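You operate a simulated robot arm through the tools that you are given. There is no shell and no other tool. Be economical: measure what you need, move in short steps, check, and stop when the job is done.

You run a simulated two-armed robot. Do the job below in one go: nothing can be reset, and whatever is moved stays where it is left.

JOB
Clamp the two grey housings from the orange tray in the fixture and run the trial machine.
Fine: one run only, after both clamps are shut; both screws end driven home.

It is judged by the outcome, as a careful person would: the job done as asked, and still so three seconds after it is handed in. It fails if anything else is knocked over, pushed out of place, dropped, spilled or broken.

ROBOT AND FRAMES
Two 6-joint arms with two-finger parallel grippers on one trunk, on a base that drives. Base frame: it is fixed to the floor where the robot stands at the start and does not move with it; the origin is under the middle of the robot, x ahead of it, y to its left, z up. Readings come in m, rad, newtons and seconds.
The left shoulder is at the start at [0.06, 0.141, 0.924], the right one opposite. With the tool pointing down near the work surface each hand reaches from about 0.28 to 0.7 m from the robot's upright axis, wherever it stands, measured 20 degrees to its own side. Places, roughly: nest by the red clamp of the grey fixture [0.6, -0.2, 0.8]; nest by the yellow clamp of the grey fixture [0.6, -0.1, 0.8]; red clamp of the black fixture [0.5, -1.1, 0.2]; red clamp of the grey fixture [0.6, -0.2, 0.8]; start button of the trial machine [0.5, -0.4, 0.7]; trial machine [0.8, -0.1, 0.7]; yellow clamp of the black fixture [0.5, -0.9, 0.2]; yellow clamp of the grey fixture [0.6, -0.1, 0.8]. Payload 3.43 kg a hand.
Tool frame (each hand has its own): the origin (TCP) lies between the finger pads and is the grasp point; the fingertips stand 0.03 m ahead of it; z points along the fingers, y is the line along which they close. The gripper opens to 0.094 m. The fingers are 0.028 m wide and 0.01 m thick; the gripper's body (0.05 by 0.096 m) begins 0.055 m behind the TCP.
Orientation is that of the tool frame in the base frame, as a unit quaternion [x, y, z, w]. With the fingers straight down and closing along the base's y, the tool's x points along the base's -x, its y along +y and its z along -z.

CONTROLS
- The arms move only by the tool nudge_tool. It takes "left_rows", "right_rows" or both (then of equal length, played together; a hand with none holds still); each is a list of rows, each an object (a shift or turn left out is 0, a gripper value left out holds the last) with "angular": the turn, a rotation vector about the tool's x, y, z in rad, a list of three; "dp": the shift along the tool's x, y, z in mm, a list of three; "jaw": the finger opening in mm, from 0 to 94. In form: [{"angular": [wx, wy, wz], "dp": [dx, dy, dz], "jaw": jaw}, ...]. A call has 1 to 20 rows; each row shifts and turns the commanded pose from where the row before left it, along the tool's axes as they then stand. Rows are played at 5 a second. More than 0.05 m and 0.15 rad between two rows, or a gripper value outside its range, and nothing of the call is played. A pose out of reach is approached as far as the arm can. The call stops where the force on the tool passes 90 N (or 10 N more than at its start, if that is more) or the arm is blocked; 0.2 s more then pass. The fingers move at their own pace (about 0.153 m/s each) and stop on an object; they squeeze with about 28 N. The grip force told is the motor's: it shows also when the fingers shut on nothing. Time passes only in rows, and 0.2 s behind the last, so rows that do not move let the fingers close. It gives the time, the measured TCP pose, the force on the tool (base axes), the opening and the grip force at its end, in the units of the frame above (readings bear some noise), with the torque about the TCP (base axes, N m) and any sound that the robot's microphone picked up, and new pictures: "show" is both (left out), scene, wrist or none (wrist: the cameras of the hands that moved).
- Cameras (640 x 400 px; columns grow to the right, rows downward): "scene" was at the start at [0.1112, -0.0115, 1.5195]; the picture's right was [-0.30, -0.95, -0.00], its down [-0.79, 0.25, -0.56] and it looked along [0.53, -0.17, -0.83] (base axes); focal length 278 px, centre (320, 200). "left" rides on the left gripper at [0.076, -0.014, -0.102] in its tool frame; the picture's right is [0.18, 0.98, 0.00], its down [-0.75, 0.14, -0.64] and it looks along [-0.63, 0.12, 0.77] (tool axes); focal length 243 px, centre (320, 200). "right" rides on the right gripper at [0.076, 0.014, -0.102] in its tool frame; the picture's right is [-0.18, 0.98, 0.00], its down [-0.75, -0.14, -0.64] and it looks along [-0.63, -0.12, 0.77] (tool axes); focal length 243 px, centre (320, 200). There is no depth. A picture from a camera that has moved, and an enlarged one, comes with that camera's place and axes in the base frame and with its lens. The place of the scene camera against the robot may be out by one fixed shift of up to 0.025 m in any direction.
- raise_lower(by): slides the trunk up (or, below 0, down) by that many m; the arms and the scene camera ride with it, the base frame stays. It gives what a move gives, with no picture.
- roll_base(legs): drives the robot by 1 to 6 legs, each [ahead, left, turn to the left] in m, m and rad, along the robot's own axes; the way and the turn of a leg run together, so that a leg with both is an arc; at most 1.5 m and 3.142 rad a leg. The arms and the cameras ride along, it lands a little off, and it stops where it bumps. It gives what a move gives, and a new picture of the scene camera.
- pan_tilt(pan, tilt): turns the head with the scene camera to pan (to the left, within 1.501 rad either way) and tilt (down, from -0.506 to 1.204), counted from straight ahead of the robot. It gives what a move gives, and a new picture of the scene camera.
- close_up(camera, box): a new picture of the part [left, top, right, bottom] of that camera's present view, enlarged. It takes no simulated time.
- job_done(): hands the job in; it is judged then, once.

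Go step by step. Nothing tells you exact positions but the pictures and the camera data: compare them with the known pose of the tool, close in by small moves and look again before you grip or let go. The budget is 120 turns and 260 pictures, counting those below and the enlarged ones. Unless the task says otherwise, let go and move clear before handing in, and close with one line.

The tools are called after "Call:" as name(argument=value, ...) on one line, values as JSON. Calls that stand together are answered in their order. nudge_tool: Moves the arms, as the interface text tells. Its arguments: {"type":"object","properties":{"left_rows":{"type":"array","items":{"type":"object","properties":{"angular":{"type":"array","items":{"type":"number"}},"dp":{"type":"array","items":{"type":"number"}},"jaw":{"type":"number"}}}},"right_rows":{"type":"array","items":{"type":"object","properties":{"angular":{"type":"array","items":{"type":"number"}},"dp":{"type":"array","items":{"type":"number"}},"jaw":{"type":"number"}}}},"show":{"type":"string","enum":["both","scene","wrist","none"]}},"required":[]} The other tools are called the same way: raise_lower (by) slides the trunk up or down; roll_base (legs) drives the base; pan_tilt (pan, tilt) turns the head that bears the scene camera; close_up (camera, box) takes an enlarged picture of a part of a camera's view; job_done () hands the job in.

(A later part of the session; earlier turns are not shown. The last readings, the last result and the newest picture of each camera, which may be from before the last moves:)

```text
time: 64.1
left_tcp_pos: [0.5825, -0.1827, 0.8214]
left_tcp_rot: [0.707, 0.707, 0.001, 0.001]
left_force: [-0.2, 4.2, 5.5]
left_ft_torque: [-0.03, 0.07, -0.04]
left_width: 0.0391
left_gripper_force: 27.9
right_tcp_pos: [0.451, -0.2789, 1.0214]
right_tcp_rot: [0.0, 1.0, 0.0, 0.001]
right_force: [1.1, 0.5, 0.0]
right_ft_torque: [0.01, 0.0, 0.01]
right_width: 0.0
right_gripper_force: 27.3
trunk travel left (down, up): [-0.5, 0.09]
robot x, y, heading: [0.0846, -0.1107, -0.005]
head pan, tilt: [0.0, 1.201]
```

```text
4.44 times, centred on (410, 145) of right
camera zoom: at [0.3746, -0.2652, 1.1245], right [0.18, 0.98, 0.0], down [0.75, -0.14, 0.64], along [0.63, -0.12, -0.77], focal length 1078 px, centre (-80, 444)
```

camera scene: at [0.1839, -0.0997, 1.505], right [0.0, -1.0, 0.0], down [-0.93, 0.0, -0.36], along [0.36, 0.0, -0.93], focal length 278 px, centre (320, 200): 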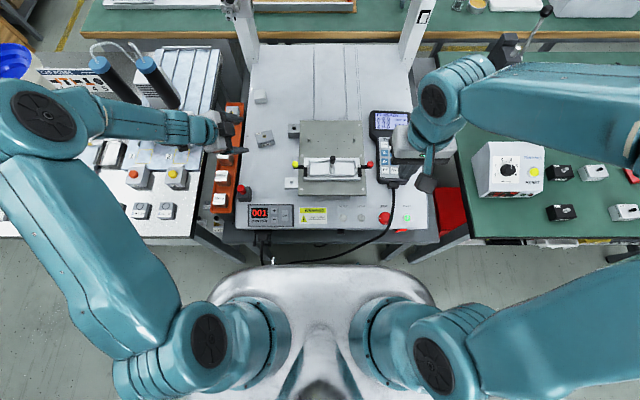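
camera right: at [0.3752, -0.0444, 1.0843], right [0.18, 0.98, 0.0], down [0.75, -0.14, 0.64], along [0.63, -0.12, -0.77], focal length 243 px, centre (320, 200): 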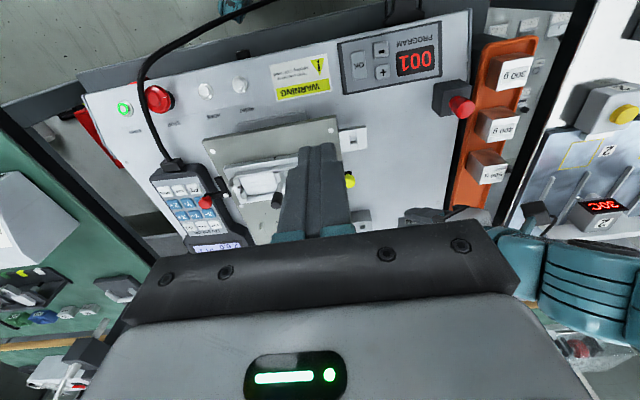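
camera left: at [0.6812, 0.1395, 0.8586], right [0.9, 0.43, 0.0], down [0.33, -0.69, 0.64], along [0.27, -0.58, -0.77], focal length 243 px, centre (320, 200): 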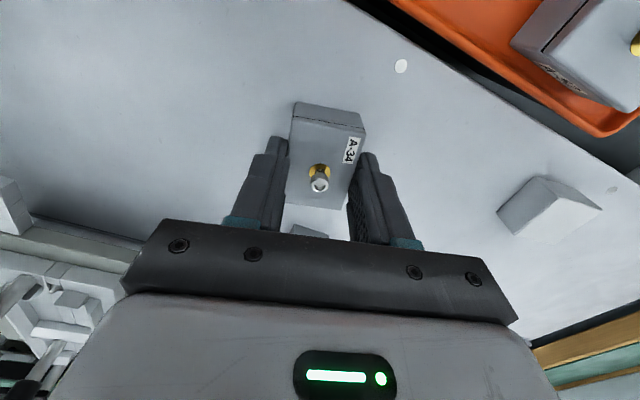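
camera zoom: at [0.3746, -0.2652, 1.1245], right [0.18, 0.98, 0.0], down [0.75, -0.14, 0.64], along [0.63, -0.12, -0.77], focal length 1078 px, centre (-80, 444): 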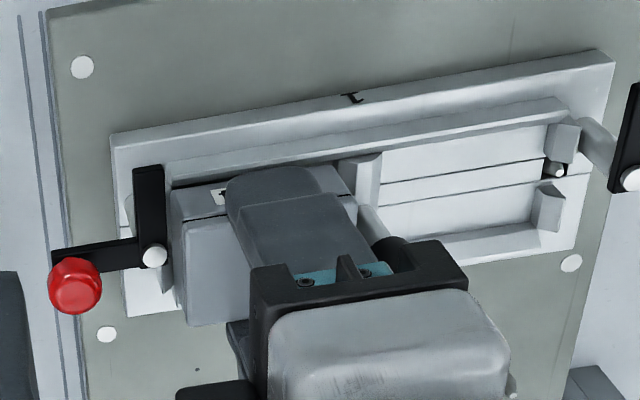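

Light contact: the outer end touches the tab's bevel (pushing +y). There is room toward the divider, so I'll shift 1.5 mm toward +y and continue.

Call:
nudge_tool(left_rows=[{"dp": [1.5, 0, 0]}, {"dp": [0, 0, 2]}, {}], show="none")

Call:
nudge_tool(left_rows=[{"dp": [0, 0, 2]}, {}], show="none")

```text
time: 64.9
left_tcp_pos: [0.5831, -0.182, 0.818]
left_tcp_rot: [0.708, 0.707, 0.001, -0.001]
left_force: [2.8, 0.8, -1.5]
left_ft_torque: [0.03, -0.12, -0.01]
left_width: 0.0391
left_gripper_force: 27.5
right_tcp_pos: [0.4515, -0.2798, 1.0193]
right_tcp_rot: [0.0, 1.0, 0.0, 0.0]
right_force: [0.5, -0.4, 0.4]
right_ft_torque: [-0.02, 0.0, 0.01]
right_width: 0.0002
right_gripper_force: 28.2
trunk travel left (down, up): [-0.5, 0.09]
robot x, y, heading: [0.0844, -0.1096, -0.003]
head pan, tilt: [0.0, 1.201]
```

```text
time: 65.5
left_tcp_pos: [0.5813, -0.1815, 0.8169]
left_tcp_rot: [0.707, 0.707, 0.001, 0.0]
left_force: [3.5, 2.9, 0.3]
left_ft_torque: [0.14, -0.18, -0.02]
left_width: 0.0388
left_gripper_force: 28.2
right_tcp_pos: [0.4508, -0.2791, 1.0201]
right_tcp_rot: [0.0, 1.0, 0.0, 0.0]
right_force: [-0.2, 0.1, -0.5]
right_ft_torque: [-0.02, 0.02, 0.02]
right_width: 0.0
right_gripper_force: 27.6
trunk travel left (down, up): [-0.5, 0.09]
robot x, y, heading: [0.0845, -0.1102, -0.005]
head pan, tilt: [0.0, 1.201]
```

It's entering the nest with only light side forces. Continuing down gently.

Call:
nudge_tool(left_rows=[{"dp": [0.4, 0.5, 2]}, {}], show="none")

Call:
nudge_tool(left_rows=[{"dp": [0, 0, 2]}, {}], show="none")

Call:
close_up(camera="left", box=[270, 40, 370, 220])

Call:
close_up(camera="right", box=[360, 100, 460, 190])

```text
time: 66.1
left_tcp_pos: [0.583, -0.181, 0.8144]
left_tcp_rot: [0.707, 0.707, -0.001, -0.001]
left_force: [0.7, -1.0, -0.7]
left_ft_torque: [-0.04, -0.08, 0.03]
left_width: 0.0391
left_gripper_force: 27.7
right_tcp_pos: [0.4509, -0.2799, 1.0208]
right_tcp_rot: [-0.001, 1.0, 0.0, 0.0]
right_force: [0.2, 0.6, 0.3]
right_ft_torque: [0.01, 0.01, -0.01]
right_width: 0.0001
right_gripper_force: 27.6
trunk travel left (down, up): [-0.5, 0.09]
robot x, y, heading: [0.0817, -0.1113, -0.005]
head pan, tilt: [0.0, 1.201]
```

```text
time: 66.7
left_tcp_pos: [0.5819, -0.1812, 0.813]
left_tcp_rot: [0.707, 0.707, 0.001, 0.001]
left_force: [1.4, -0.4, 10.9]
left_ft_torque: [-0.02, 0.09, -0.04]
left_width: 0.039
left_gripper_force: 28.1
right_tcp_pos: [0.4501, -0.28, 1.0206]
right_tcp_rot: [0.0, 1.0, -0.001, 0.001]
right_force: [-0.3, 0.5, 0.7]
right_ft_torque: [-0.02, -0.02, 0.04]
right_width: 0.0
right_gripper_force: 27.7
trunk travel left (down, up): [-0.5, 0.09]
robot x, y, heading: [0.0807, -0.1116, 0.0]
head pan, tilt: [0.0, 1.201]
```

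```text
2.22 times, centred on (320, 130) of left
camera zoom: at [0.5669, -0.1051, 0.9172], right [0.98, 0.18, 0.0], down [0.14, -0.75, 0.64], along [0.12, -0.63, -0.77], focal length 539 px, centre (320, 356)
```

zoom: 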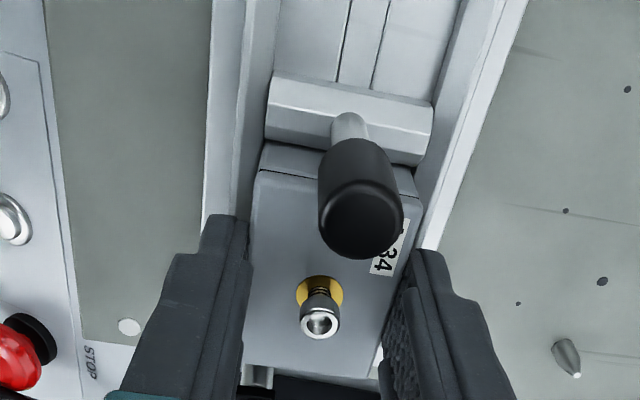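

```text
4.44 times, centred on (410, 145) of right
camera zoom: at [0.3743, -0.2655, 1.1246], right [0.18, 0.98, 0.0], down [0.75, -0.14, 0.64], along [0.63, -0.12, -0.77], focal length 1078 px, centre (-80, 444)
```

zoom: 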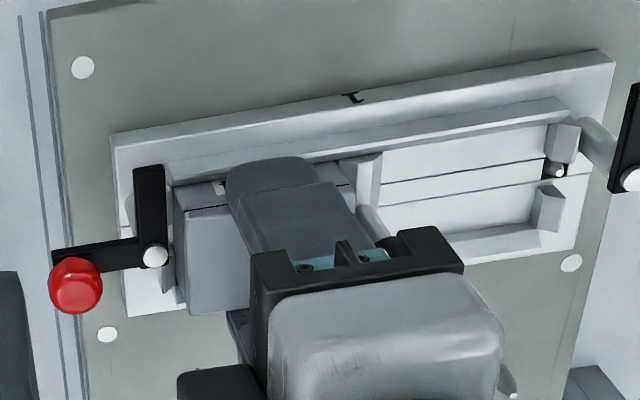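

Seated at the predicted height (TCP z 0.813, fz≈11 N). I'll open a little, rise, and look.

Call:
nudge_tool(left_rows=[{"jaw": 44}, {"jaw": 52}, {"dp": [0, 0, -15]}, {"dp": [0, 0, -30]}, {"dp": [0, 0, -40]}, {"dp": [0, 0, -30]}], show="none")

Call:
close_up(camera="left", box=[240, 20, 400, 220])

Call:
close_up(camera="right", box=[360, 80, 500, 190])

```text
time: 68.1
left_tcp_pos: [0.5823, -0.182, 0.9291]
left_tcp_rot: [0.707, 0.707, 0.001, 0.0]
left_force: [0.6, 0.3, 0.4]
left_ft_torque: [0.0, -0.03, 0.03]
left_width: 0.0519
left_gripper_force: 0.1
right_tcp_pos: [0.4508, -0.2802, 1.0216]
right_tcp_rot: [0.001, 1.0, 0.0, 0.0]
right_force: [-0.2, 0.8, -0.2]
right_ft_torque: [-0.02, -0.01, -0.01]
right_width: 0.0
right_gripper_force: 28.2
trunk travel left (down, up): [-0.5, 0.09]
robot x, y, heading: [0.0865, -0.1105, -0.001]
head pan, tilt: [0.0, 1.201]
```

```text
2.00 times, centred on (320, 120) of left
camera zoom: at [0.567, -0.1055, 1.0323], right [0.98, 0.18, 0.0], down [0.14, -0.75, 0.64], along [0.12, -0.63, -0.77], focal length 485 px, centre (320, 360)
```

zoom: 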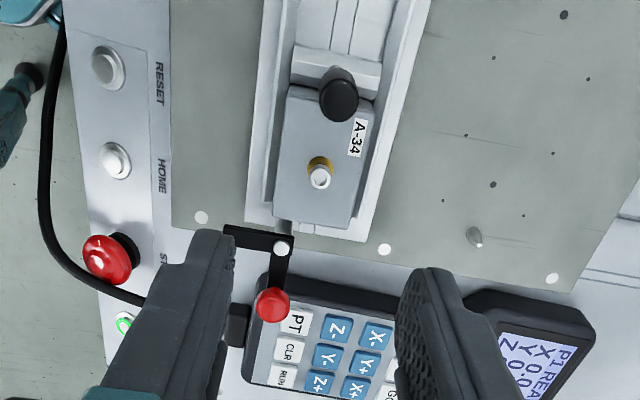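

```text
3.64 times, centred on (430, 135) of right
camera zoom: at [0.3744, -0.2656, 1.1244], right [0.18, 0.98, 0.0], down [0.75, -0.14, 0.64], along [0.63, -0.12, -0.77], focal length 882 px, centre (-80, 436)
```

zoom: 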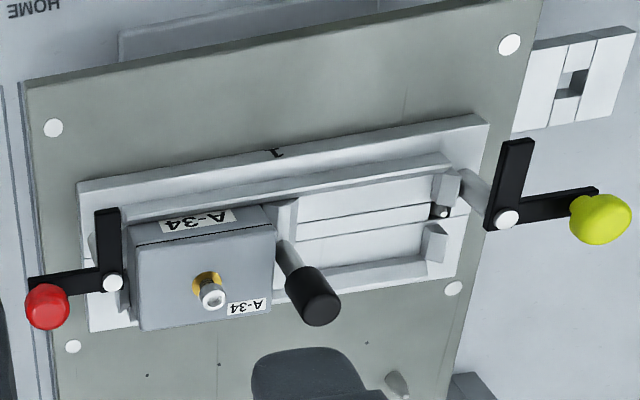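

A-34 sits squarely in the red nest. Next is A-52: I'll raise the left hand, turn it back to yaw 0 and drive the base left and forward to reach the tray's far end.

Call:
nudge_tool(left_rows=[{"dp": [0, 0, -40], "jaw": 64}, {"dp": [0, 0, -40]}, {"angular": [0, 0, -0.1428]}, {"angular": [0, 0, -0.1428]}, {"angular": [0, 0, -0.1428]}, {"angular": [0, 0, -0.1428]}, {"angular": [0, 0, -0.1428]}, {"angular": [0, 0, -0.1428]}, {"angular": [0, 0, -0.1428]}, {"angular": [0, 0, -0.1428]}, {"angular": [0, 0, -0.1428]}, {"angular": [0, 0, -0.1428]}, {"angular": [0, 0, -0.1428]}], show="none")

Call:
roll_base(legs=[[0, 0.165, 0], [0.045, 0, 0]])

```text
time: 70.9
left_tcp_pos: [0.5827, -0.1816, 1.0081]
left_tcp_rot: [-0.001, 1.0, 0.001, 0.001]
left_force: [-0.2, 0.1, -0.2]
left_ft_torque: [-0.01, 0.02, -0.03]
left_width: 0.0642
left_gripper_force: 0.1
right_tcp_pos: [0.4511, -0.2795, 1.0204]
right_tcp_rot: [0.001, 1.0, 0.0, 0.0]
right_force: [0.3, 0.0, -0.3]
right_ft_torque: [0.0, -0.02, -0.01]
right_width: 0.0
right_gripper_force: 27.4
trunk travel left (down, up): [-0.5, 0.09]
robot x, y, heading: [0.0835, -0.112, -0.002]
head pan, tilt: [0.0, 1.201]
```

```text
time: 74.5
left_tcp_pos: [0.6233, -0.0192, 1.0102]
left_tcp_rot: [0.002, 1.0, 0.001, 0.002]
left_force: [-0.1, -0.8, -0.4]
left_ft_torque: [0.03, -0.07, -0.02]
left_width: 0.064
left_gripper_force: 0.0
right_tcp_pos: [0.4929, -0.1166, 1.0222]
right_tcp_rot: [0.0, 1.0, 0.001, 0.002]
right_force: [-0.9, -0.1, 0.4]
right_ft_torque: [0.03, -0.09, 0.0]
right_width: 0.0
right_gripper_force: 27.9
trunk travel left (down, up): [-0.5, 0.09]
robot x, y, heading: [0.1332, 0.0549, -0.002]
head pan, tilt: [0.0, 1.201]
camera scene: at [0.2254, 0.0616, 1.5058], right [0.0, -1.0, 0.0], down [-0.93, 0.0, -0.37], along [0.37, 0.0, -0.93], focal length 278 px, centre (320, 200)
```

scene: 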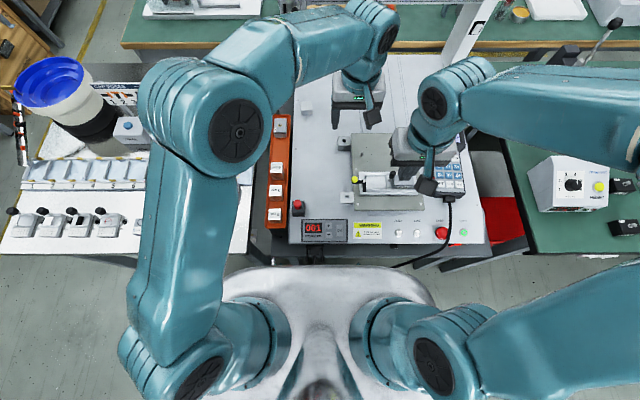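

I'll bring the left hand over A-52, at about z 0.87.

Call:
nudge_tool(left_rows=[{"dp": [-25, 29, 10]}, {"dp": [-25, 29, 15]}, {"dp": [-25, 29, 20]}, {"dp": [-25, 29, 20]}, {"dp": [-25, 29, 25]}, {"dp": [-25, 29, 25]}, {"dp": [-25, 29, 25]}, {}], show="wrist")

Call:
close_up(camera="left", box=[220, 30, 420, 190])

```text
time: 76.3
left_tcp_pos: [0.7908, 0.1852, 0.8678]
left_tcp_rot: [0.002, 1.0, 0.001, 0.001]
left_force: [0.1, 0.4, 0.7]
left_ft_torque: [0.0, 0.0, 0.0]
left_width: 0.064
left_gripper_force: 0.1
left hand out of reach, approached as far as the arm can: row 7
right_tcp_pos: [0.4958, -0.1159, 1.0207]
right_tcp_rot: [0.0, 1.0, 0.001, 0.001]
right_force: [-0.7, -0.6, 0.1]
right_ft_torque: [-0.02, 0.01, -0.03]
right_width: 0.0
right_gripper_force: 27.9
trunk travel left (down, up): [-0.5, 0.09]
robot x, y, heading: [0.1316, 0.0581, -0.004]
head pan, tilt: [0.0, 1.201]
camera left: at [0.7145, 0.1704, 0.9712], right [-0.18, 0.98, 0.0], down [0.75, 0.14, 0.64], along [0.63, 0.12, -0.77], focal length 243 px, centre (320, 200)
```

left: 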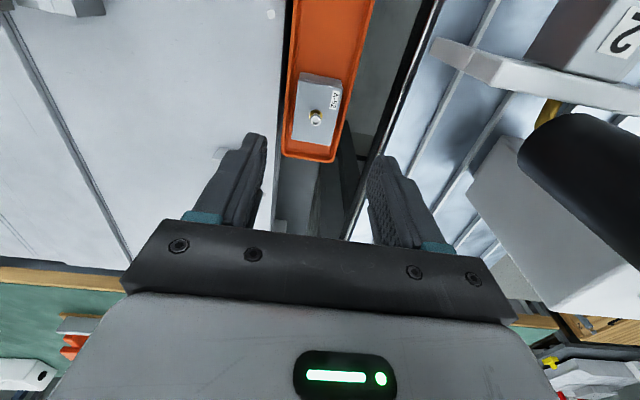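

```text
2.50 times, centred on (320, 110) of left
camera zoom: at [0.7145, 0.1704, 0.9712], right [-0.18, 0.98, 0.0], down [0.75, 0.14, 0.64], along [0.63, 0.12, -0.77], focal length 606 px, centre (320, 425)
```

zoom: 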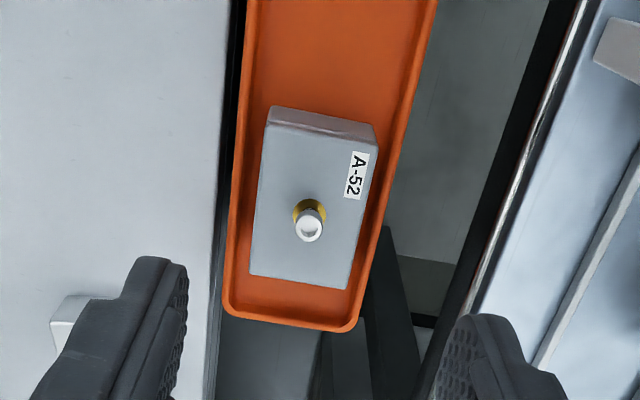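

A-52's lid centre is at (0.800, 0.183), but the arm stops at x≈0.791. I'll drive 15 mm further ahead and then align.

Call:
roll_base(legs=[[0.015, 0, 0]])

Call:
nudge_tool(left_rows=[{"dp": [4, 0, 0]}, {}], show="none")

```text
time: 77.2
left_tcp_pos: [0.8078, 0.1848, 0.8695]
left_tcp_rot: [0.002, 1.0, -0.001, 0.004]
left_force: [0.8, -0.1, -0.6]
left_ft_torque: [0.01, 0.01, 0.01]
left_width: 0.0639
left_gripper_force: 0.0
right_tcp_pos: [0.5115, -0.1143, 1.0204]
right_tcp_rot: [0.0, 1.0, 0.0, 0.002]
right_force: [0.6, -0.2, 0.4]
right_ft_torque: [-0.01, -0.01, -0.02]
right_width: 0.0001
right_gripper_force: 28.1
trunk travel left (down, up): [-0.5, 0.09]
robot x, y, heading: [0.1463, 0.0578, -0.005]
head pan, tilt: [0.0, 1.201]
camera scene: at [0.2474, 0.0652, 1.5053], right [0.0, -1.0, 0.0], down [-0.93, 0.0, -0.36], along [0.36, 0.0, -0.93], focal length 278 px, centre (320, 200)
```

scene: 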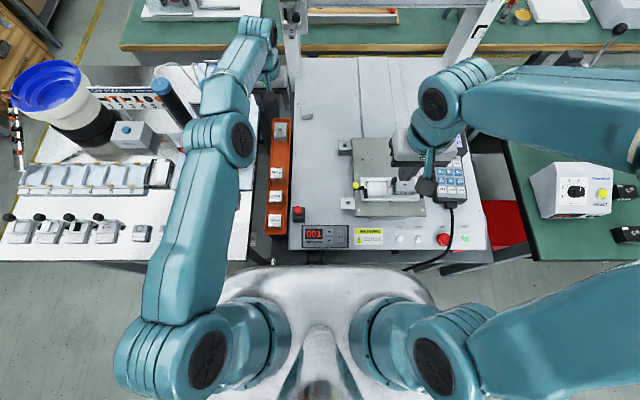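

```text
time: 77.8
left_tcp_pos: [0.8057, 0.1848, 0.8686]
left_tcp_rot: [0.001, 1.0, 0.0, 0.003]
left_force: [0.5, -0.3, 0.4]
left_ft_torque: [0.01, 0.02, -0.03]
left_width: 0.064
left_gripper_force: 0.0
right_tcp_pos: [0.5126, -0.1145, 1.0202]
right_tcp_rot: [0.0, 1.0, 0.0, -0.001]
right_force: [0.5, 0.1, -1.2]
right_ft_torque: [0.01, 0.0, 0.01]
right_width: 0.0003
right_gripper_force: 28.0
trunk travel left (down, up): [-0.5, 0.09]
robot x, y, heading: [0.1492, 0.053, 0.002]
head pan, tilt: [0.0, 1.201]
```

Now at x≈0.806. I'll move 6 mm back, lower and check alignment above A-52.

Call:
nudge_tool(left_rows=[{"dp": [4, -1.5, 30]}, {"dp": [0, 0, 30]}, {}], show="both")

Call:
close_up(camera="left", box=[240, 60, 400, 220])

```text
time: 78.6
left_tcp_pos: [0.7996, 0.1849, 0.8092]
left_tcp_rot: [0.001, 1.0, 0.0, 0.004]
left_force: [-0.5, 0.0, 1.2]
left_ft_torque: [0.01, -0.03, 0.0]
left_width: 0.0642
left_gripper_force: 0.1
right_tcp_pos: [0.5107, -0.1149, 1.0215]
right_tcp_rot: [0.001, 1.0, 0.0, 0.001]
right_force: [-0.2, -0.1, -0.4]
right_ft_torque: [0.0, -0.01, 0.0]
right_width: 0.0
right_gripper_force: 28.2
trunk travel left (down, up): [-0.5, 0.09]
robot x, y, heading: [0.1457, 0.0573, -0.003]
head pan, tilt: [0.0, 1.201]
camera scene: at [0.2461, 0.0651, 1.5054], right [0.0, -1.0, 0.0], down [-0.93, 0.0, -0.36], along [0.36, 0.0, -0.93], focal length 278 px, centre (320, 200)
camera left: at [0.7224, 0.1702, 0.9126], right [-0.18, 0.98, 0.0], down [0.75, 0.14, 0.65], along [0.64, 0.12, -0.76], focal length 243 px, centre (320, 200)
```

scene: 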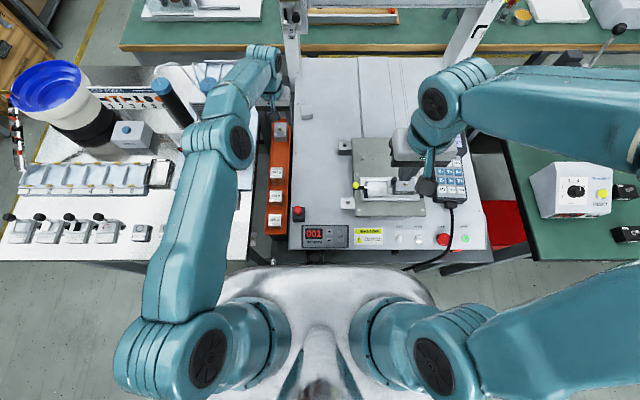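
left: 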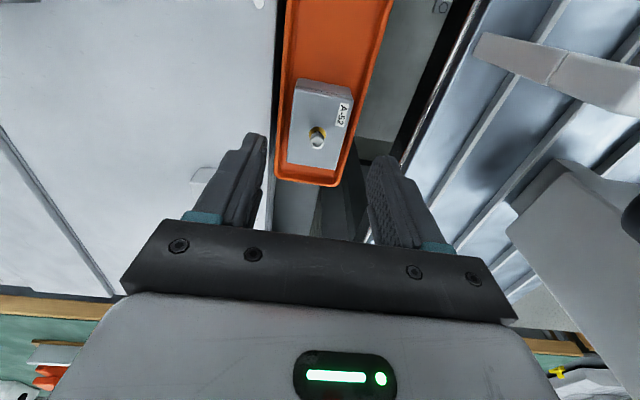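

```text
2.50 times, centred on (320, 140) of left
camera zoom: at [0.7224, 0.1702, 0.9126], right [-0.18, 0.98, 0.0], down [0.75, 0.14, 0.65], along [0.64, 0.12, -0.76], focal length 606 px, centre (320, 350)
```

zoom: 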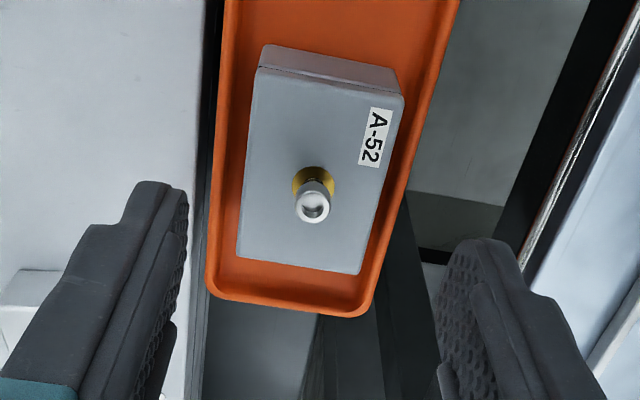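

Centred within about 1 mm. Lowering to TCP z≈0.760 and gripping A-52.

Call:
nudge_tool(left_rows=[{"dp": [0, -1.2, 25]}, {"dp": [0, 0, 20]}, {"dp": [0, 0, 4]}, {}, {"jaw": 48}, {"jaw": 30}, {}], show="wrist")

Call:
close_up(camera="left", box=[240, 60, 400, 220])

```text
time: 80.2
left_tcp_pos: [0.8, 0.1828, 0.7617]
left_tcp_rot: [0.001, 1.0, -0.001, 0.003]
left_force: [0.3, -0.5, 0.1]
left_ft_torque: [0.0, 0.02, 0.03]
left_width: 0.0389
left_gripper_force: 27.4
right_tcp_pos: [0.5126, -0.1143, 1.0206]
right_tcp_rot: [0.001, 1.0, -0.001, 0.001]
right_force: [-0.1, -0.2, 0.4]
right_ft_torque: [-0.02, -0.02, 0.01]
right_width: 0.0
right_gripper_force: 28.4
trunk travel left (down, up): [-0.5, 0.09]
robot x, y, heading: [0.1464, 0.0567, -0.003]
head pan, tilt: [0.0, 1.201]
camera left: at [0.7228, 0.169, 0.8635], right [-0.18, 0.98, 0.0], down [0.75, 0.14, 0.65], along [0.64, 0.12, -0.76], focal length 243 px, centre (320, 200)
```

left: 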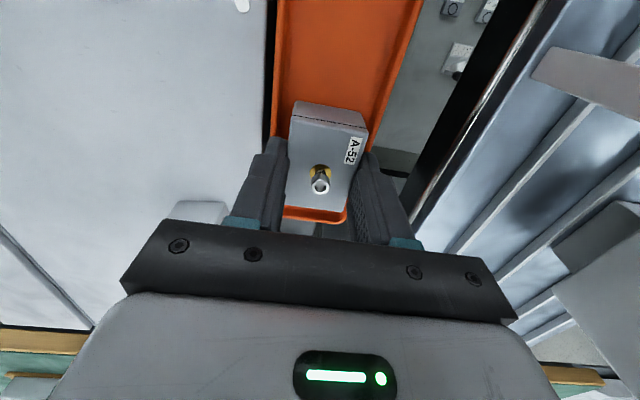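

```text
2.50 times, centred on (320, 140) of left
camera zoom: at [0.7228, 0.169, 0.8635], right [-0.18, 0.98, 0.0], down [0.75, 0.14, 0.65], along [0.64, 0.12, -0.76], focal length 606 px, centre (320, 350)
```

zoom: 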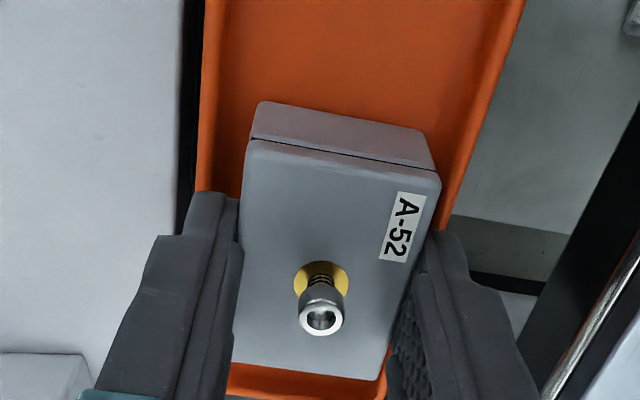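

A-52 is gripped identically. Lift, pull back, then drive the base back and right toward the placing position.

Call:
nudge_tool(left_rows=[{"dp": [0, 0, -20]}, {"dp": [0, 0, -40]}, {"dp": [0, 0, -45]}, {"dp": [0, 0, -45]}, {"dp": [0, 0, -30]}, {"dp": [40, -20, 0]}, {"dp": [40, -20, 0]}, {"dp": [40, -20, 0]}, {"dp": [30, -20, 0]}, {}], right_rows=[{}, {}, {}, {}, {"dp": [0, -40, -5]}, {"dp": [0, -40, -5]}, {"dp": [0, -40, 0]}, {"dp": [0, -40, 0]}, {"dp": [0, -20, 0]}, {}], show="none")

Call:
roll_base(legs=[[-0.063, 0, 0], [0, -0.097, 0]])

Call:
nudge_tool(left_rows=[{"angular": [0, 0, 0.1428]}, {"angular": [0, 0, 0.1428]}, {"angular": [0, 0, 0.1428]}, {"angular": [0, 0, 0.1428]}, {"angular": [0, 0, 0.1428]}, {"angular": [0, 0, 0.1428]}, {"angular": [0, 0, 0.1428]}, {"angular": [0, 0, 0.1428]}, {"angular": [0, 0, 0.1428]}, {"angular": [0, 0, 0.1428]}, {"angular": [0, 0, 0.1428]}, {}], show="both")

```text
time: 82.4
left_tcp_pos: [0.6506, 0.1027, 0.9401]
left_tcp_rot: [0.002, 1.0, -0.001, 0.003]
left_force: [-1.1, 0.0, -0.5]
left_ft_torque: [0.0, 0.02, -0.01]
left_width: 0.0389
left_gripper_force: 28.1
right_tcp_pos: [0.5106, -0.2954, 1.0304]
right_tcp_rot: [0.001, 1.0, 0.0, 0.0]
right_force: [-0.4, 0.4, 0.2]
right_ft_torque: [-0.05, 0.01, -0.01]
right_width: 0.0
right_gripper_force: 27.4
trunk travel left (down, up): [-0.5, 0.09]
robot x, y, heading: [0.1432, 0.054, -0.007]
head pan, tilt: [0.0, 1.201]
```

```text
time: 85.4
left_tcp_pos: [0.5854, 0.0045, 0.9406]
left_tcp_rot: [0.001, 1.0, 0.001, 0.004]
left_force: [0.0, -0.1, -1.2]
left_ft_torque: [0.04, 0.0, -0.03]
left_width: 0.0392
left_gripper_force: 28.0
right_tcp_pos: [0.4471, -0.3923, 1.0296]
right_tcp_rot: [0.001, 1.0, 0.001, 0.0]
right_force: [0.2, 0.2, -0.3]
right_ft_torque: [0.04, -0.03, 0.01]
right_width: 0.0003
right_gripper_force: 28.1
trunk travel left (down, up): [-0.5, 0.09]
robot x, y, heading: [0.0845, -0.0474, -0.001]
head pan, tilt: [0.0, 1.201]
camera scene: at [0.1835, -0.0367, 1.5052], right [0.0, -1.0, 0.0], down [-0.93, 0.0, -0.36], along [0.36, 0.0, -0.93], focal length 278 px, centre (320, 200)
```

scene: 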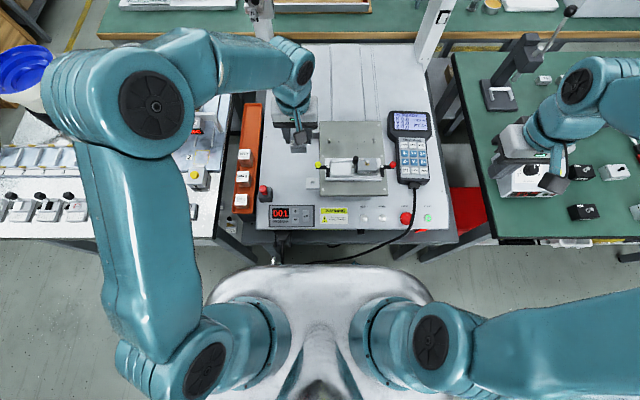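

```text
time: 88.0
left_tcp_pos: [0.5855, 0.0055, 0.9397]
left_tcp_rot: [0.709, 0.706, 0.003, 0.003]
left_force: [-0.3, -0.1, -0.3]
left_ft_torque: [0.01, 0.04, 0.0]
left_width: 0.039
left_gripper_force: 27.8
right_tcp_pos: [0.4485, -0.3923, 1.0303]
right_tcp_rot: [0.001, 1.0, -0.001, 0.001]
right_force: [-0.2, -0.2, 1.1]
right_ft_torque: [0.0, -0.02, -0.02]
right_width: 0.0
right_gripper_force: 27.6
trunk travel left (down, up): [-0.5, 0.09]
robot x, y, heading: [0.0844, -0.0429, -0.003]
head pan, tilt: [0.0, 1.201]
camera scene: at [0.184, -0.035, 1.5052], right [0.0, -1.0, 0.0], down [-0.93, 0.0, -0.36], along [0.36, 0.0, -0.93], focal length 278 px, centre (320, 200)
camera left: at [0.5709, 0.0824, 1.0433], right [0.98, 0.18, 0.01], down [0.13, -0.75, 0.64], along [0.12, -0.63, -0.77], focal length 243 px, centre (320, 200)
```

scene: 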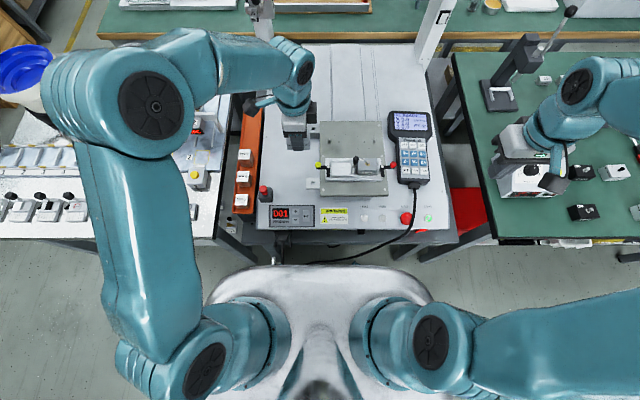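
left: 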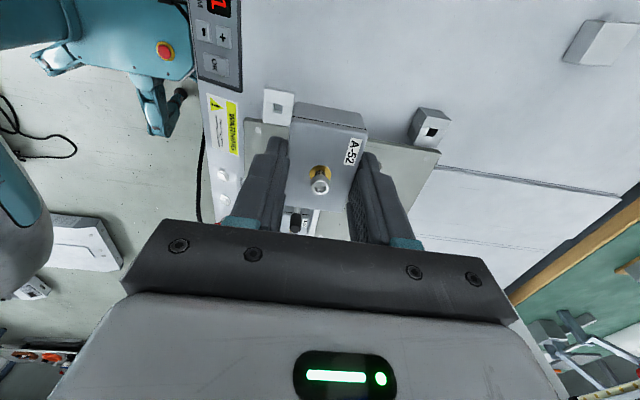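

I'll level the small tilt, move over the yellow nest (TCP about (0.582, -0.107)) and lower to just above the post's cap for a check.

Call:
nudge_tool(left_rows=[{"angular": [0.0085, 0, -0.004]}, {"dp": [-37.6, -1.1, 0]}, {"dp": [-37.6, -1.1, 0]}, {"dp": [-37.6, -1.0, 0]}, {"dp": [0, 0, 27]}, {"dp": [0, 0, 25]}, {}], right_rows=[{"dp": [0, 30, 0]}, {"dp": [0, 40, 0]}, {"dp": [0, 40, 0]}, {}, {}, {}, {}], show="none")

Call:
close_up(camera="left", box=[240, 40, 400, 220])

Call:
close_up(camera="right", box=[360, 60, 520, 200])

```text
time: 89.6
left_tcp_pos: [0.5836, -0.1074, 0.8873]
left_tcp_rot: [0.707, 0.708, 0.0, -0.001]
left_force: [0.2, -0.2, 0.6]
left_ft_torque: [0.02, -0.02, 0.02]
left_width: 0.0389
left_gripper_force: 28.1
right_tcp_pos: [0.4465, -0.2807, 1.0293]
right_tcp_rot: [0.0, 1.0, 0.0, 0.0]
right_force: [0.1, 0.6, 0.0]
right_ft_torque: [-0.01, 0.0, 0.01]
right_width: 0.0
right_gripper_force: 27.8
trunk travel left (down, up): [-0.5, 0.09]
robot x, y, heading: [0.0862, -0.0442, -0.001]
head pan, tilt: [0.0, 1.201]
```

```text
2.22 times, centred on (320, 130) of left
camera zoom: at [0.5688, -0.0304, 0.9902], right [0.98, 0.19, 0.0], down [0.14, -0.75, 0.64], along [0.12, -0.63, -0.77], focal length 539 px, centre (320, 356)
```

zoom: 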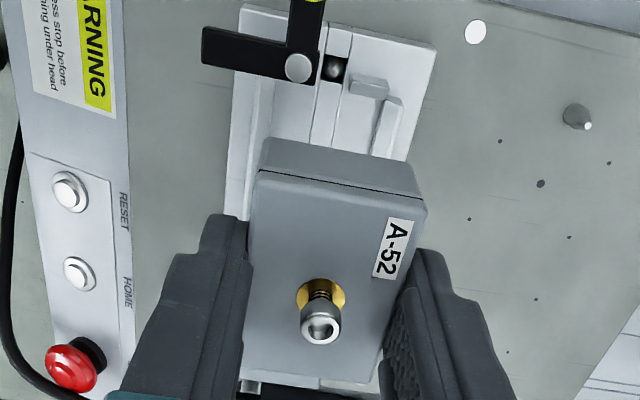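

```text
2.86 times, centred on (440, 130) of right
camera zoom: at [0.3712, -0.2667, 1.1337], right [0.19, 0.98, 0.0], down [0.75, -0.14, 0.64], along [0.63, -0.12, -0.77], focal length 693 px, centre (-23, 400)
```

zoom: 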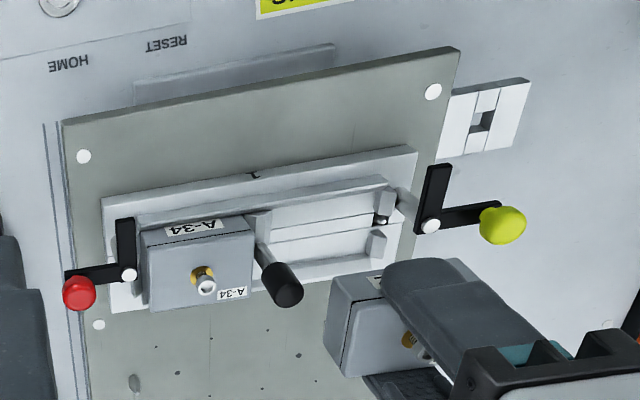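

The +y end is about 3 mm too far out relative to the tab; the cap is still clear. I'll shift 3 mm toward -y and lower to cap level.

Call:
nudge_tool(left_rows=[{"dp": [-3, -0.5, 0]}, {"dp": [0, 0, 6]}, {"dp": [0, 0, 6]}, {}], show="none")

Call:
close_up(camera="left", box=[270, 30, 370, 130])

Call:
close_up(camera="right", box=[400, 110, 500, 200])

```text
time: 90.6
left_tcp_pos: [0.5825, -0.1089, 0.8746]
left_tcp_rot: [0.706, 0.708, -0.001, 0.0]
left_force: [0.0, 0.1, -0.2]
left_ft_torque: [0.01, -0.01, 0.0]
left_width: 0.0391
left_gripper_force: 27.8
right_tcp_pos: [0.4479, -0.2814, 1.0303]
right_tcp_rot: [0.001, 1.0, 0.0, 0.001]
right_force: [-0.5, 0.7, -0.7]
right_ft_torque: [-0.02, -0.02, -0.01]
right_width: 0.0001
right_gripper_force: 27.8
trunk travel left (down, up): [-0.5, 0.09]
robot x, y, heading: [0.0855, -0.0452, -0.005]
head pan, tilt: [0.0, 1.201]
```

```text
4.00 times, centred on (320, 80) of left
camera zoom: at [0.5679, -0.0332, 0.9788], right [0.98, 0.19, 0.0], down [0.14, -0.75, 0.64], along [0.12, -0.63, -0.77], focal length 970 px, centre (320, 680)
```

zoom: 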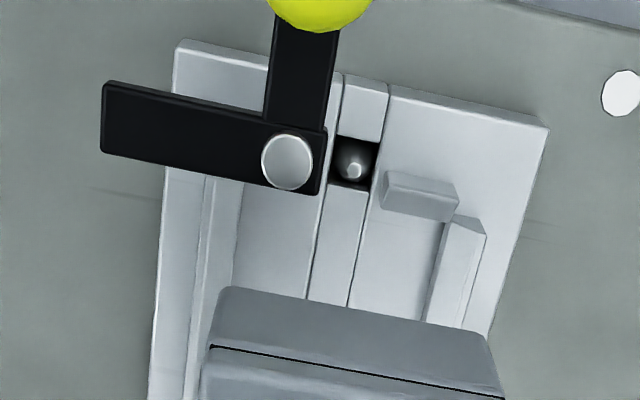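

```text
4.44 times, centred on (450, 155) of right
camera zoom: at [0.3713, -0.2668, 1.1337], right [0.19, 0.98, 0.0], down [0.75, -0.14, 0.64], along [0.63, -0.12, -0.77], focal length 1078 px, centre (-258, 400)
```

zoom: 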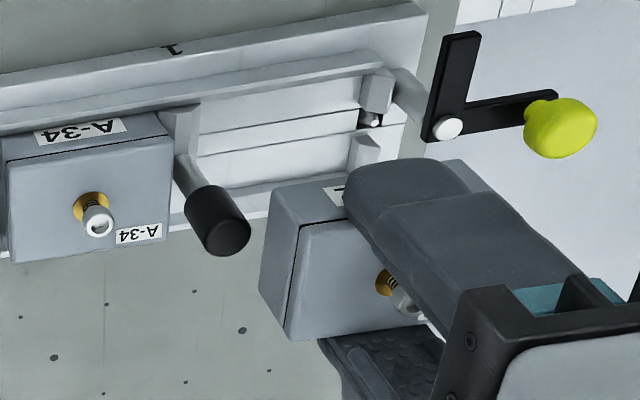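

Clear of the cap by about 4 mm, and the outer end lines up with the tab. A further 1 mm toward -y, then down.

Call:
nudge_tool(left_rows=[{"dp": [-1, -0.5, 0]}, {"dp": [0, 0, 6]}, {"dp": [0, 0, 6]}, {"dp": [0, 0, 6]}, {}], show="none")

Call:
nudge_tool(left_rows=[{"dp": [0, 0, 6]}, {"dp": [0, 0, 6]}, {"dp": [0, 0, 6]}, {"dp": [0, 0, 5]}, {}], show="none")

Call:
close_up(camera="left", box=[270, 30, 370, 210])

Call:
close_up(camera="right", box=[400, 90, 500, 180])

```text
time: 91.8
left_tcp_pos: [0.582, -0.1109, 0.8574]
left_tcp_rot: [0.707, 0.707, 0.0, -0.001]
left_force: [0.2, 0.1, -0.7]
left_ft_torque: [-0.02, 0.01, 0.0]
left_width: 0.0391
left_gripper_force: 27.9
right_tcp_pos: [0.448, -0.282, 1.0309]
right_tcp_rot: [0.0, 1.0, 0.0, 0.0]
right_force: [-0.4, 0.7, -0.9]
right_ft_torque: [0.01, 0.0, -0.03]
right_width: 0.0001
right_gripper_force: 27.8
trunk travel left (down, up): [-0.5, 0.09]
robot x, y, heading: [0.0816, -0.0435, -0.005]
head pan, tilt: [0.0, 1.201]
```

```text
time: 93.0
left_tcp_pos: [0.582, -0.1101, 0.8356]
left_tcp_rot: [0.707, 0.707, 0.0, -0.001]
left_force: [-0.2, 0.5, -0.1]
left_ft_torque: [-0.01, 0.01, 0.03]
left_width: 0.0388
left_gripper_force: 27.9
right_tcp_pos: [0.4478, -0.2806, 1.0311]
right_tcp_rot: [0.001, 1.0, 0.0, 0.001]
right_force: [-0.9, 0.4, -0.1]
right_ft_torque: [0.03, -0.01, -0.03]
right_width: 0.0
right_gripper_force: 27.7
trunk travel left (down, up): [-0.5, 0.09]
robot x, y, heading: [0.0848, -0.0463, -0.005]
head pan, tilt: [0.0, 1.201]
```

```text
2.22 times, centred on (320, 120) of left
camera zoom: at [0.5673, -0.0347, 0.9382], right [0.98, 0.19, 0.0], down [0.14, -0.75, 0.64], along [0.12, -0.63, -0.77], focal length 539 px, centre (320, 378)
```

zoom: 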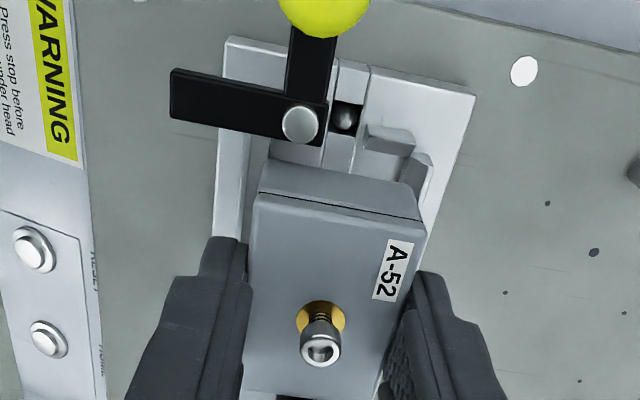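

```text
4.44 times, centred on (450, 135) of right
camera zoom: at [0.3712, -0.2674, 1.1336], right [0.19, 0.98, 0.0], down [0.75, -0.14, 0.64], along [0.63, -0.12, -0.77], focal length 1078 px, centre (-258, 489)
```

zoom: 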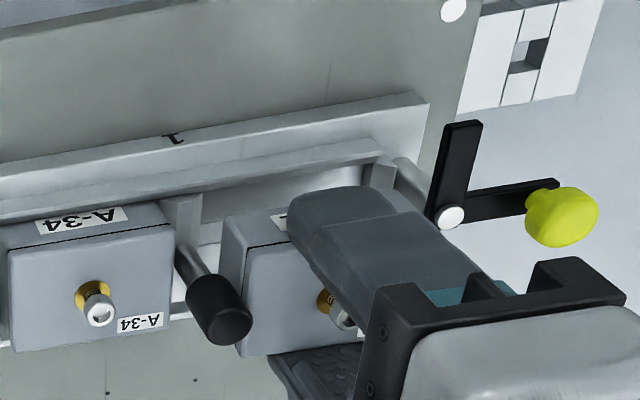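

Passing the cap cleanly. Next 10 mm down, then 2 mm steps.

Call:
nudge_tool(left_rows=[{"dp": [0, 0, 5]}, {"dp": [0, 0, 4]}, {}], show="none")

Call:
nudge_tool(left_rows=[{"dp": [0, 0, 3]}, {}], show="none")

Call:
nudge_tool(left_rows=[{"dp": [0, 0, 2]}, {}], show="none")

```text
time: 93.8
left_tcp_pos: [0.5823, -0.1119, 0.8264]
left_tcp_rot: [0.706, 0.708, -0.001, -0.001]
left_force: [0.3, 1.6, 0.2]
left_ft_torque: [0.03, 0.03, -0.01]
left_width: 0.0387
left_gripper_force: 27.7
right_tcp_pos: [0.4476, -0.2817, 1.0308]
right_tcp_rot: [0.001, 1.0, 0.001, 0.001]
right_force: [0.4, -0.1, -1.6]
right_ft_torque: [0.01, 0.0, -0.02]
right_width: 0.0001
right_gripper_force: 28.4
trunk travel left (down, up): [-0.5, 0.09]
robot x, y, heading: [0.0846, -0.0458, 0.001]
head pan, tilt: [0.0, 1.201]
```

```text
time: 94.4
left_tcp_pos: [0.5814, -0.1111, 0.8232]
left_tcp_rot: [0.707, 0.708, -0.001, 0.0]
left_force: [-0.6, 1.3, -0.3]
left_ft_torque: [0.0, 0.02, 0.0]
left_width: 0.0389
left_gripper_force: 28.4
right_tcp_pos: [0.4468, -0.282, 1.0302]
right_tcp_rot: [0.001, 1.0, 0.0, 0.001]
right_force: [0.8, -1.0, 0.1]
right_ft_torque: [0.01, -0.01, -0.01]
right_width: 0.0
right_gripper_force: 28.0
trunk travel left (down, up): [-0.5, 0.09]
robot x, y, heading: [0.0845, -0.048, -0.0]
head pan, tilt: [0.0, 1.201]
```

```text
time: 95.0
left_tcp_pos: [0.5825, -0.1098, 0.8219]
left_tcp_rot: [0.707, 0.708, -0.001, 0.0]
left_force: [0.0, -0.6, -0.9]
left_ft_torque: [0.02, -0.02, 0.01]
left_width: 0.0388
left_gripper_force: 28.4
right_tcp_pos: [0.4482, -0.2814, 1.0308]
right_tcp_rot: [0.001, 1.0, -0.001, 0.0]
right_force: [0.7, -0.1, 0.0]
right_ft_torque: [-0.01, -0.01, -0.02]
right_width: 0.0
right_gripper_force: 27.8
trunk travel left (down, up): [-0.5, 0.09]
robot x, y, heading: [0.0823, -0.0415, -0.006]
head pan, tilt: [0.0, 1.201]
```

No contact yet; continuing 2 mm at a time to the seat.

Call:
nudge_tool(left_rows=[{"dp": [0, 0, 2]}, {}], show="none")

Call:
nudge_tool(left_rows=[{"dp": [0, 0, 2]}, {}], show="none")

Call:
nudge_tool(left_rows=[{"dp": [0, 0, 2]}, {}], show="none")

Call:
close_up(camera="left", box=[270, 30, 370, 210])

Call:
close_up(camera="right", box=[400, 90, 500, 180])

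```text
time: 95.6
left_tcp_pos: [0.5828, -0.1114, 0.8188]
left_tcp_rot: [0.707, 0.708, -0.001, -0.001]
left_force: [-0.7, 1.1, -0.8]
left_ft_torque: [0.0, -0.01, 0.02]
left_width: 0.039
left_gripper_force: 27.7
right_tcp_pos: [0.4473, -0.2815, 1.0303]
right_tcp_rot: [0.001, 1.0, 0.0, 0.001]
right_force: [-0.8, -0.5, -0.3]
right_ft_torque: [-0.01, 0.0, 0.04]
right_width: 0.0
right_gripper_force: 28.0
trunk travel left (down, up): [-0.5, 0.09]
robot x, y, heading: [0.0834, -0.0454, -0.012]
head pan, tilt: [0.0, 1.201]
```

```text
time: 96.2
left_tcp_pos: [0.5812, -0.1115, 0.8177]
left_tcp_rot: [0.707, 0.708, 0.0, 0.0]
left_force: [-0.5, 0.6, -0.5]
left_ft_torque: [0.01, 0.0, -0.03]
left_width: 0.0391
left_gripper_force: 28.0
right_tcp_pos: [0.4475, -0.2799, 1.0304]
right_tcp_rot: [0.001, 1.0, 0.0, 0.001]
right_force: [-0.4, 0.2, 0.4]
right_ft_torque: [-0.03, 0.02, -0.01]
right_width: 0.0
right_gripper_force: 27.8
trunk travel left (down, up): [-0.5, 0.09]
robot x, y, heading: [0.087, -0.0457, -0.003]
head pan, tilt: [0.0, 1.201]
```

```text
time: 96.8
left_tcp_pos: [0.5826, -0.1094, 0.8152]
left_tcp_rot: [0.706, 0.708, 0.0, 0.0]
left_force: [2.0, -0.7, -0.4]
left_ft_torque: [-0.01, -0.01, -0.03]
left_width: 0.0389
left_gripper_force: 27.9
right_tcp_pos: [0.4476, -0.2811, 1.029]
right_tcp_rot: [0.001, 1.0, 0.0, 0.0]
right_force: [0.4, 0.8, -0.1]
right_ft_torque: [0.01, 0.02, 0.0]
right_width: 0.0
right_gripper_force: 28.1
trunk travel left (down, up): [-0.5, 0.09]
robot x, y, heading: [0.0843, -0.0438, -0.002]
head pan, tilt: [0.0, 1.201]
```

```text
2.22 times, centred on (320, 120) of left
camera zoom: at [0.5675, -0.0346, 0.9184], right [0.98, 0.19, 0.0], down [0.14, -0.75, 0.64], along [0.12, -0.63, -0.77], focal length 539 px, centre (320, 378)
```

zoom: 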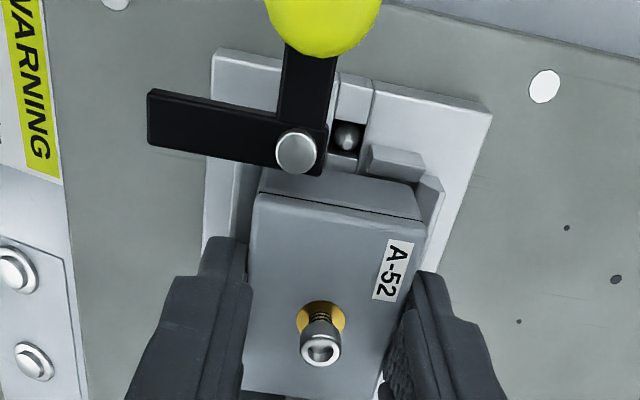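

```text
4.44 times, centred on (450, 135) of right
camera zoom: at [0.3713, -0.2675, 1.1336], right [0.19, 0.98, 0.0], down [0.75, -0.14, 0.64], along [0.63, -0.12, -0.77], focal length 1078 px, centre (-258, 489)
```

zoom: 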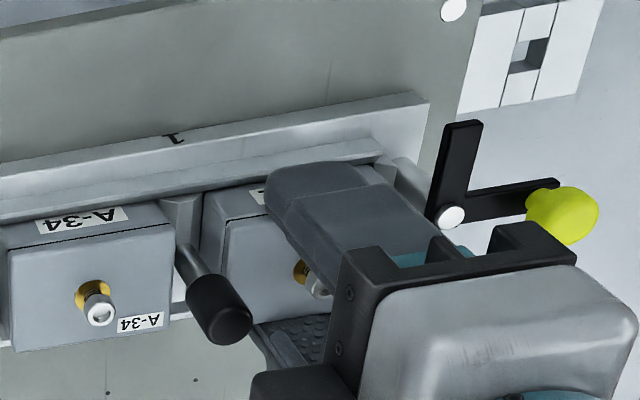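

It's sliding in nicely. One or two more millimetres until it seats.

Call:
nudge_tool(left_rows=[{"dp": [0, 0, 1.5]}, {}], show="none")

Call:
nudge_tool(left_rows=[{"dp": [0, 0, 1.5]}, {}], show="none")

```text
time: 97.4
left_tcp_pos: [0.5827, -0.1107, 0.8133]
left_tcp_rot: [0.706, 0.708, -0.001, 0.0]
left_force: [0.4, 0.0, 0.5]
left_ft_torque: [0.01, -0.05, -0.03]
left_width: 0.0388
left_gripper_force: 27.9
right_tcp_pos: [0.448, -0.2807, 1.0308]
right_tcp_rot: [0.001, 1.0, 0.0, 0.001]
right_force: [0.2, 0.0, 0.1]
right_ft_torque: [-0.06, 0.01, 0.01]
right_width: 0.0001
right_gripper_force: 27.9
trunk travel left (down, up): [-0.5, 0.09]
robot x, y, heading: [0.0858, -0.0461, -0.004]
head pan, tilt: [0.0, 1.201]
```

```text
time: 98.0
left_tcp_pos: [0.5827, -0.1112, 0.812]
left_tcp_rot: [0.706, 0.708, 0.0, -0.001]
left_force: [1.9, -0.3, 0.5]
left_ft_torque: [0.04, -0.06, -0.05]
left_width: 0.0393
left_gripper_force: 27.7
right_tcp_pos: [0.4473, -0.2802, 1.0306]
right_tcp_rot: [0.0, 1.0, 0.0, 0.0]
right_force: [-0.5, -0.4, -0.2]
right_ft_torque: [0.0, -0.01, 0.0]
right_width: 0.0001
right_gripper_force: 27.8
trunk travel left (down, up): [-0.5, 0.09]
robot x, y, heading: [0.0883, -0.0453, 0.002]
head pan, tilt: [0.0, 1.201]
```

Call:
nudge_tool(left_rows=[{"dp": [0, 0, 1.5]}, {}], show="none")

Call:
close_up(camera="right", box=[400, 90, 500, 180])

```text
time: 98.6
left_tcp_pos: [0.5824, -0.1107, 0.8108]
left_tcp_rot: [0.707, 0.708, -0.001, -0.001]
left_force: [1.5, -0.7, -0.5]
left_ft_torque: [0.0, -0.11, -0.05]
left_width: 0.0387
left_gripper_force: 27.8
right_tcp_pos: [0.4477, -0.2824, 1.0303]
right_tcp_rot: [0.0, 1.0, 0.001, 0.001]
right_force: [-0.3, 0.4, -0.9]
right_ft_torque: [0.05, 0.0, 0.03]
right_width: 0.0
right_gripper_force: 28.0
trunk travel left (down, up): [-0.5, 0.09]
robot x, y, heading: [0.0845, -0.0464, -0.005]
head pan, tilt: [0.0, 1.201]
```

```text
4.44 times, centred on (450, 135) of right
camera zoom: at [0.3714, -0.2674, 1.1335], right [0.19, 0.98, 0.0], down [0.75, -0.14, 0.64], along [0.63, -0.12, -0.77], focal length 1078 px, centre (-258, 489)
```

zoom: 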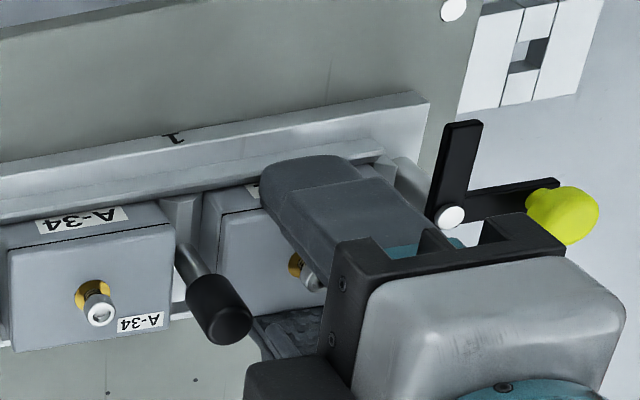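

Call:
nudge_tool(left_rows=[{"dp": [0, 0, 1]}, {}], show="none")

Call:
nudge_tool(left_rows=[{"dp": [0, 0, 1]}, {}], show="none")

```text
time: 99.2
left_tcp_pos: [0.5824, -0.1109, 0.8104]
left_tcp_rot: [0.707, 0.707, 0.0, 0.001]
left_force: [2.1, 1.0, 9.2]
left_ft_torque: [-0.21, -0.04, -0.05]
left_width: 0.039
left_gripper_force: 27.7
right_tcp_pos: [0.4475, -0.2823, 1.0307]
right_tcp_rot: [0.001, 1.0, 0.0, 0.001]
right_force: [0.1, 0.2, 0.5]
right_ft_torque: [0.01, 0.01, 0.01]
right_width: 0.0
right_gripper_force: 27.1
trunk travel left (down, up): [-0.5, 0.09]
robot x, y, heading: [0.0831, -0.0423, -0.001]
head pan, tilt: [0.0, 1.201]
```

```text
time: 99.8
left_tcp_pos: [0.5816, -0.1098, 0.8106]
left_tcp_rot: [0.706, 0.708, 0.0, 0.001]
left_force: [3.1, 3.0, 19.1]
left_ft_torque: [-0.4, -0.06, -0.05]
left_width: 0.0389
left_gripper_force: 28.1
right_tcp_pos: [0.4465, -0.2811, 1.0313]
right_tcp_rot: [0.001, 1.0, 0.0, 0.002]
right_force: [-0.5, 0.1, -0.5]
right_ft_torque: [0.06, 0.0, 0.01]
right_width: 0.0
right_gripper_force: 27.9
trunk travel left (down, up): [-0.5, 0.09]
robot x, y, heading: [0.083, -0.0466, -0.005]
head pan, tilt: [0.0, 1.201]
```

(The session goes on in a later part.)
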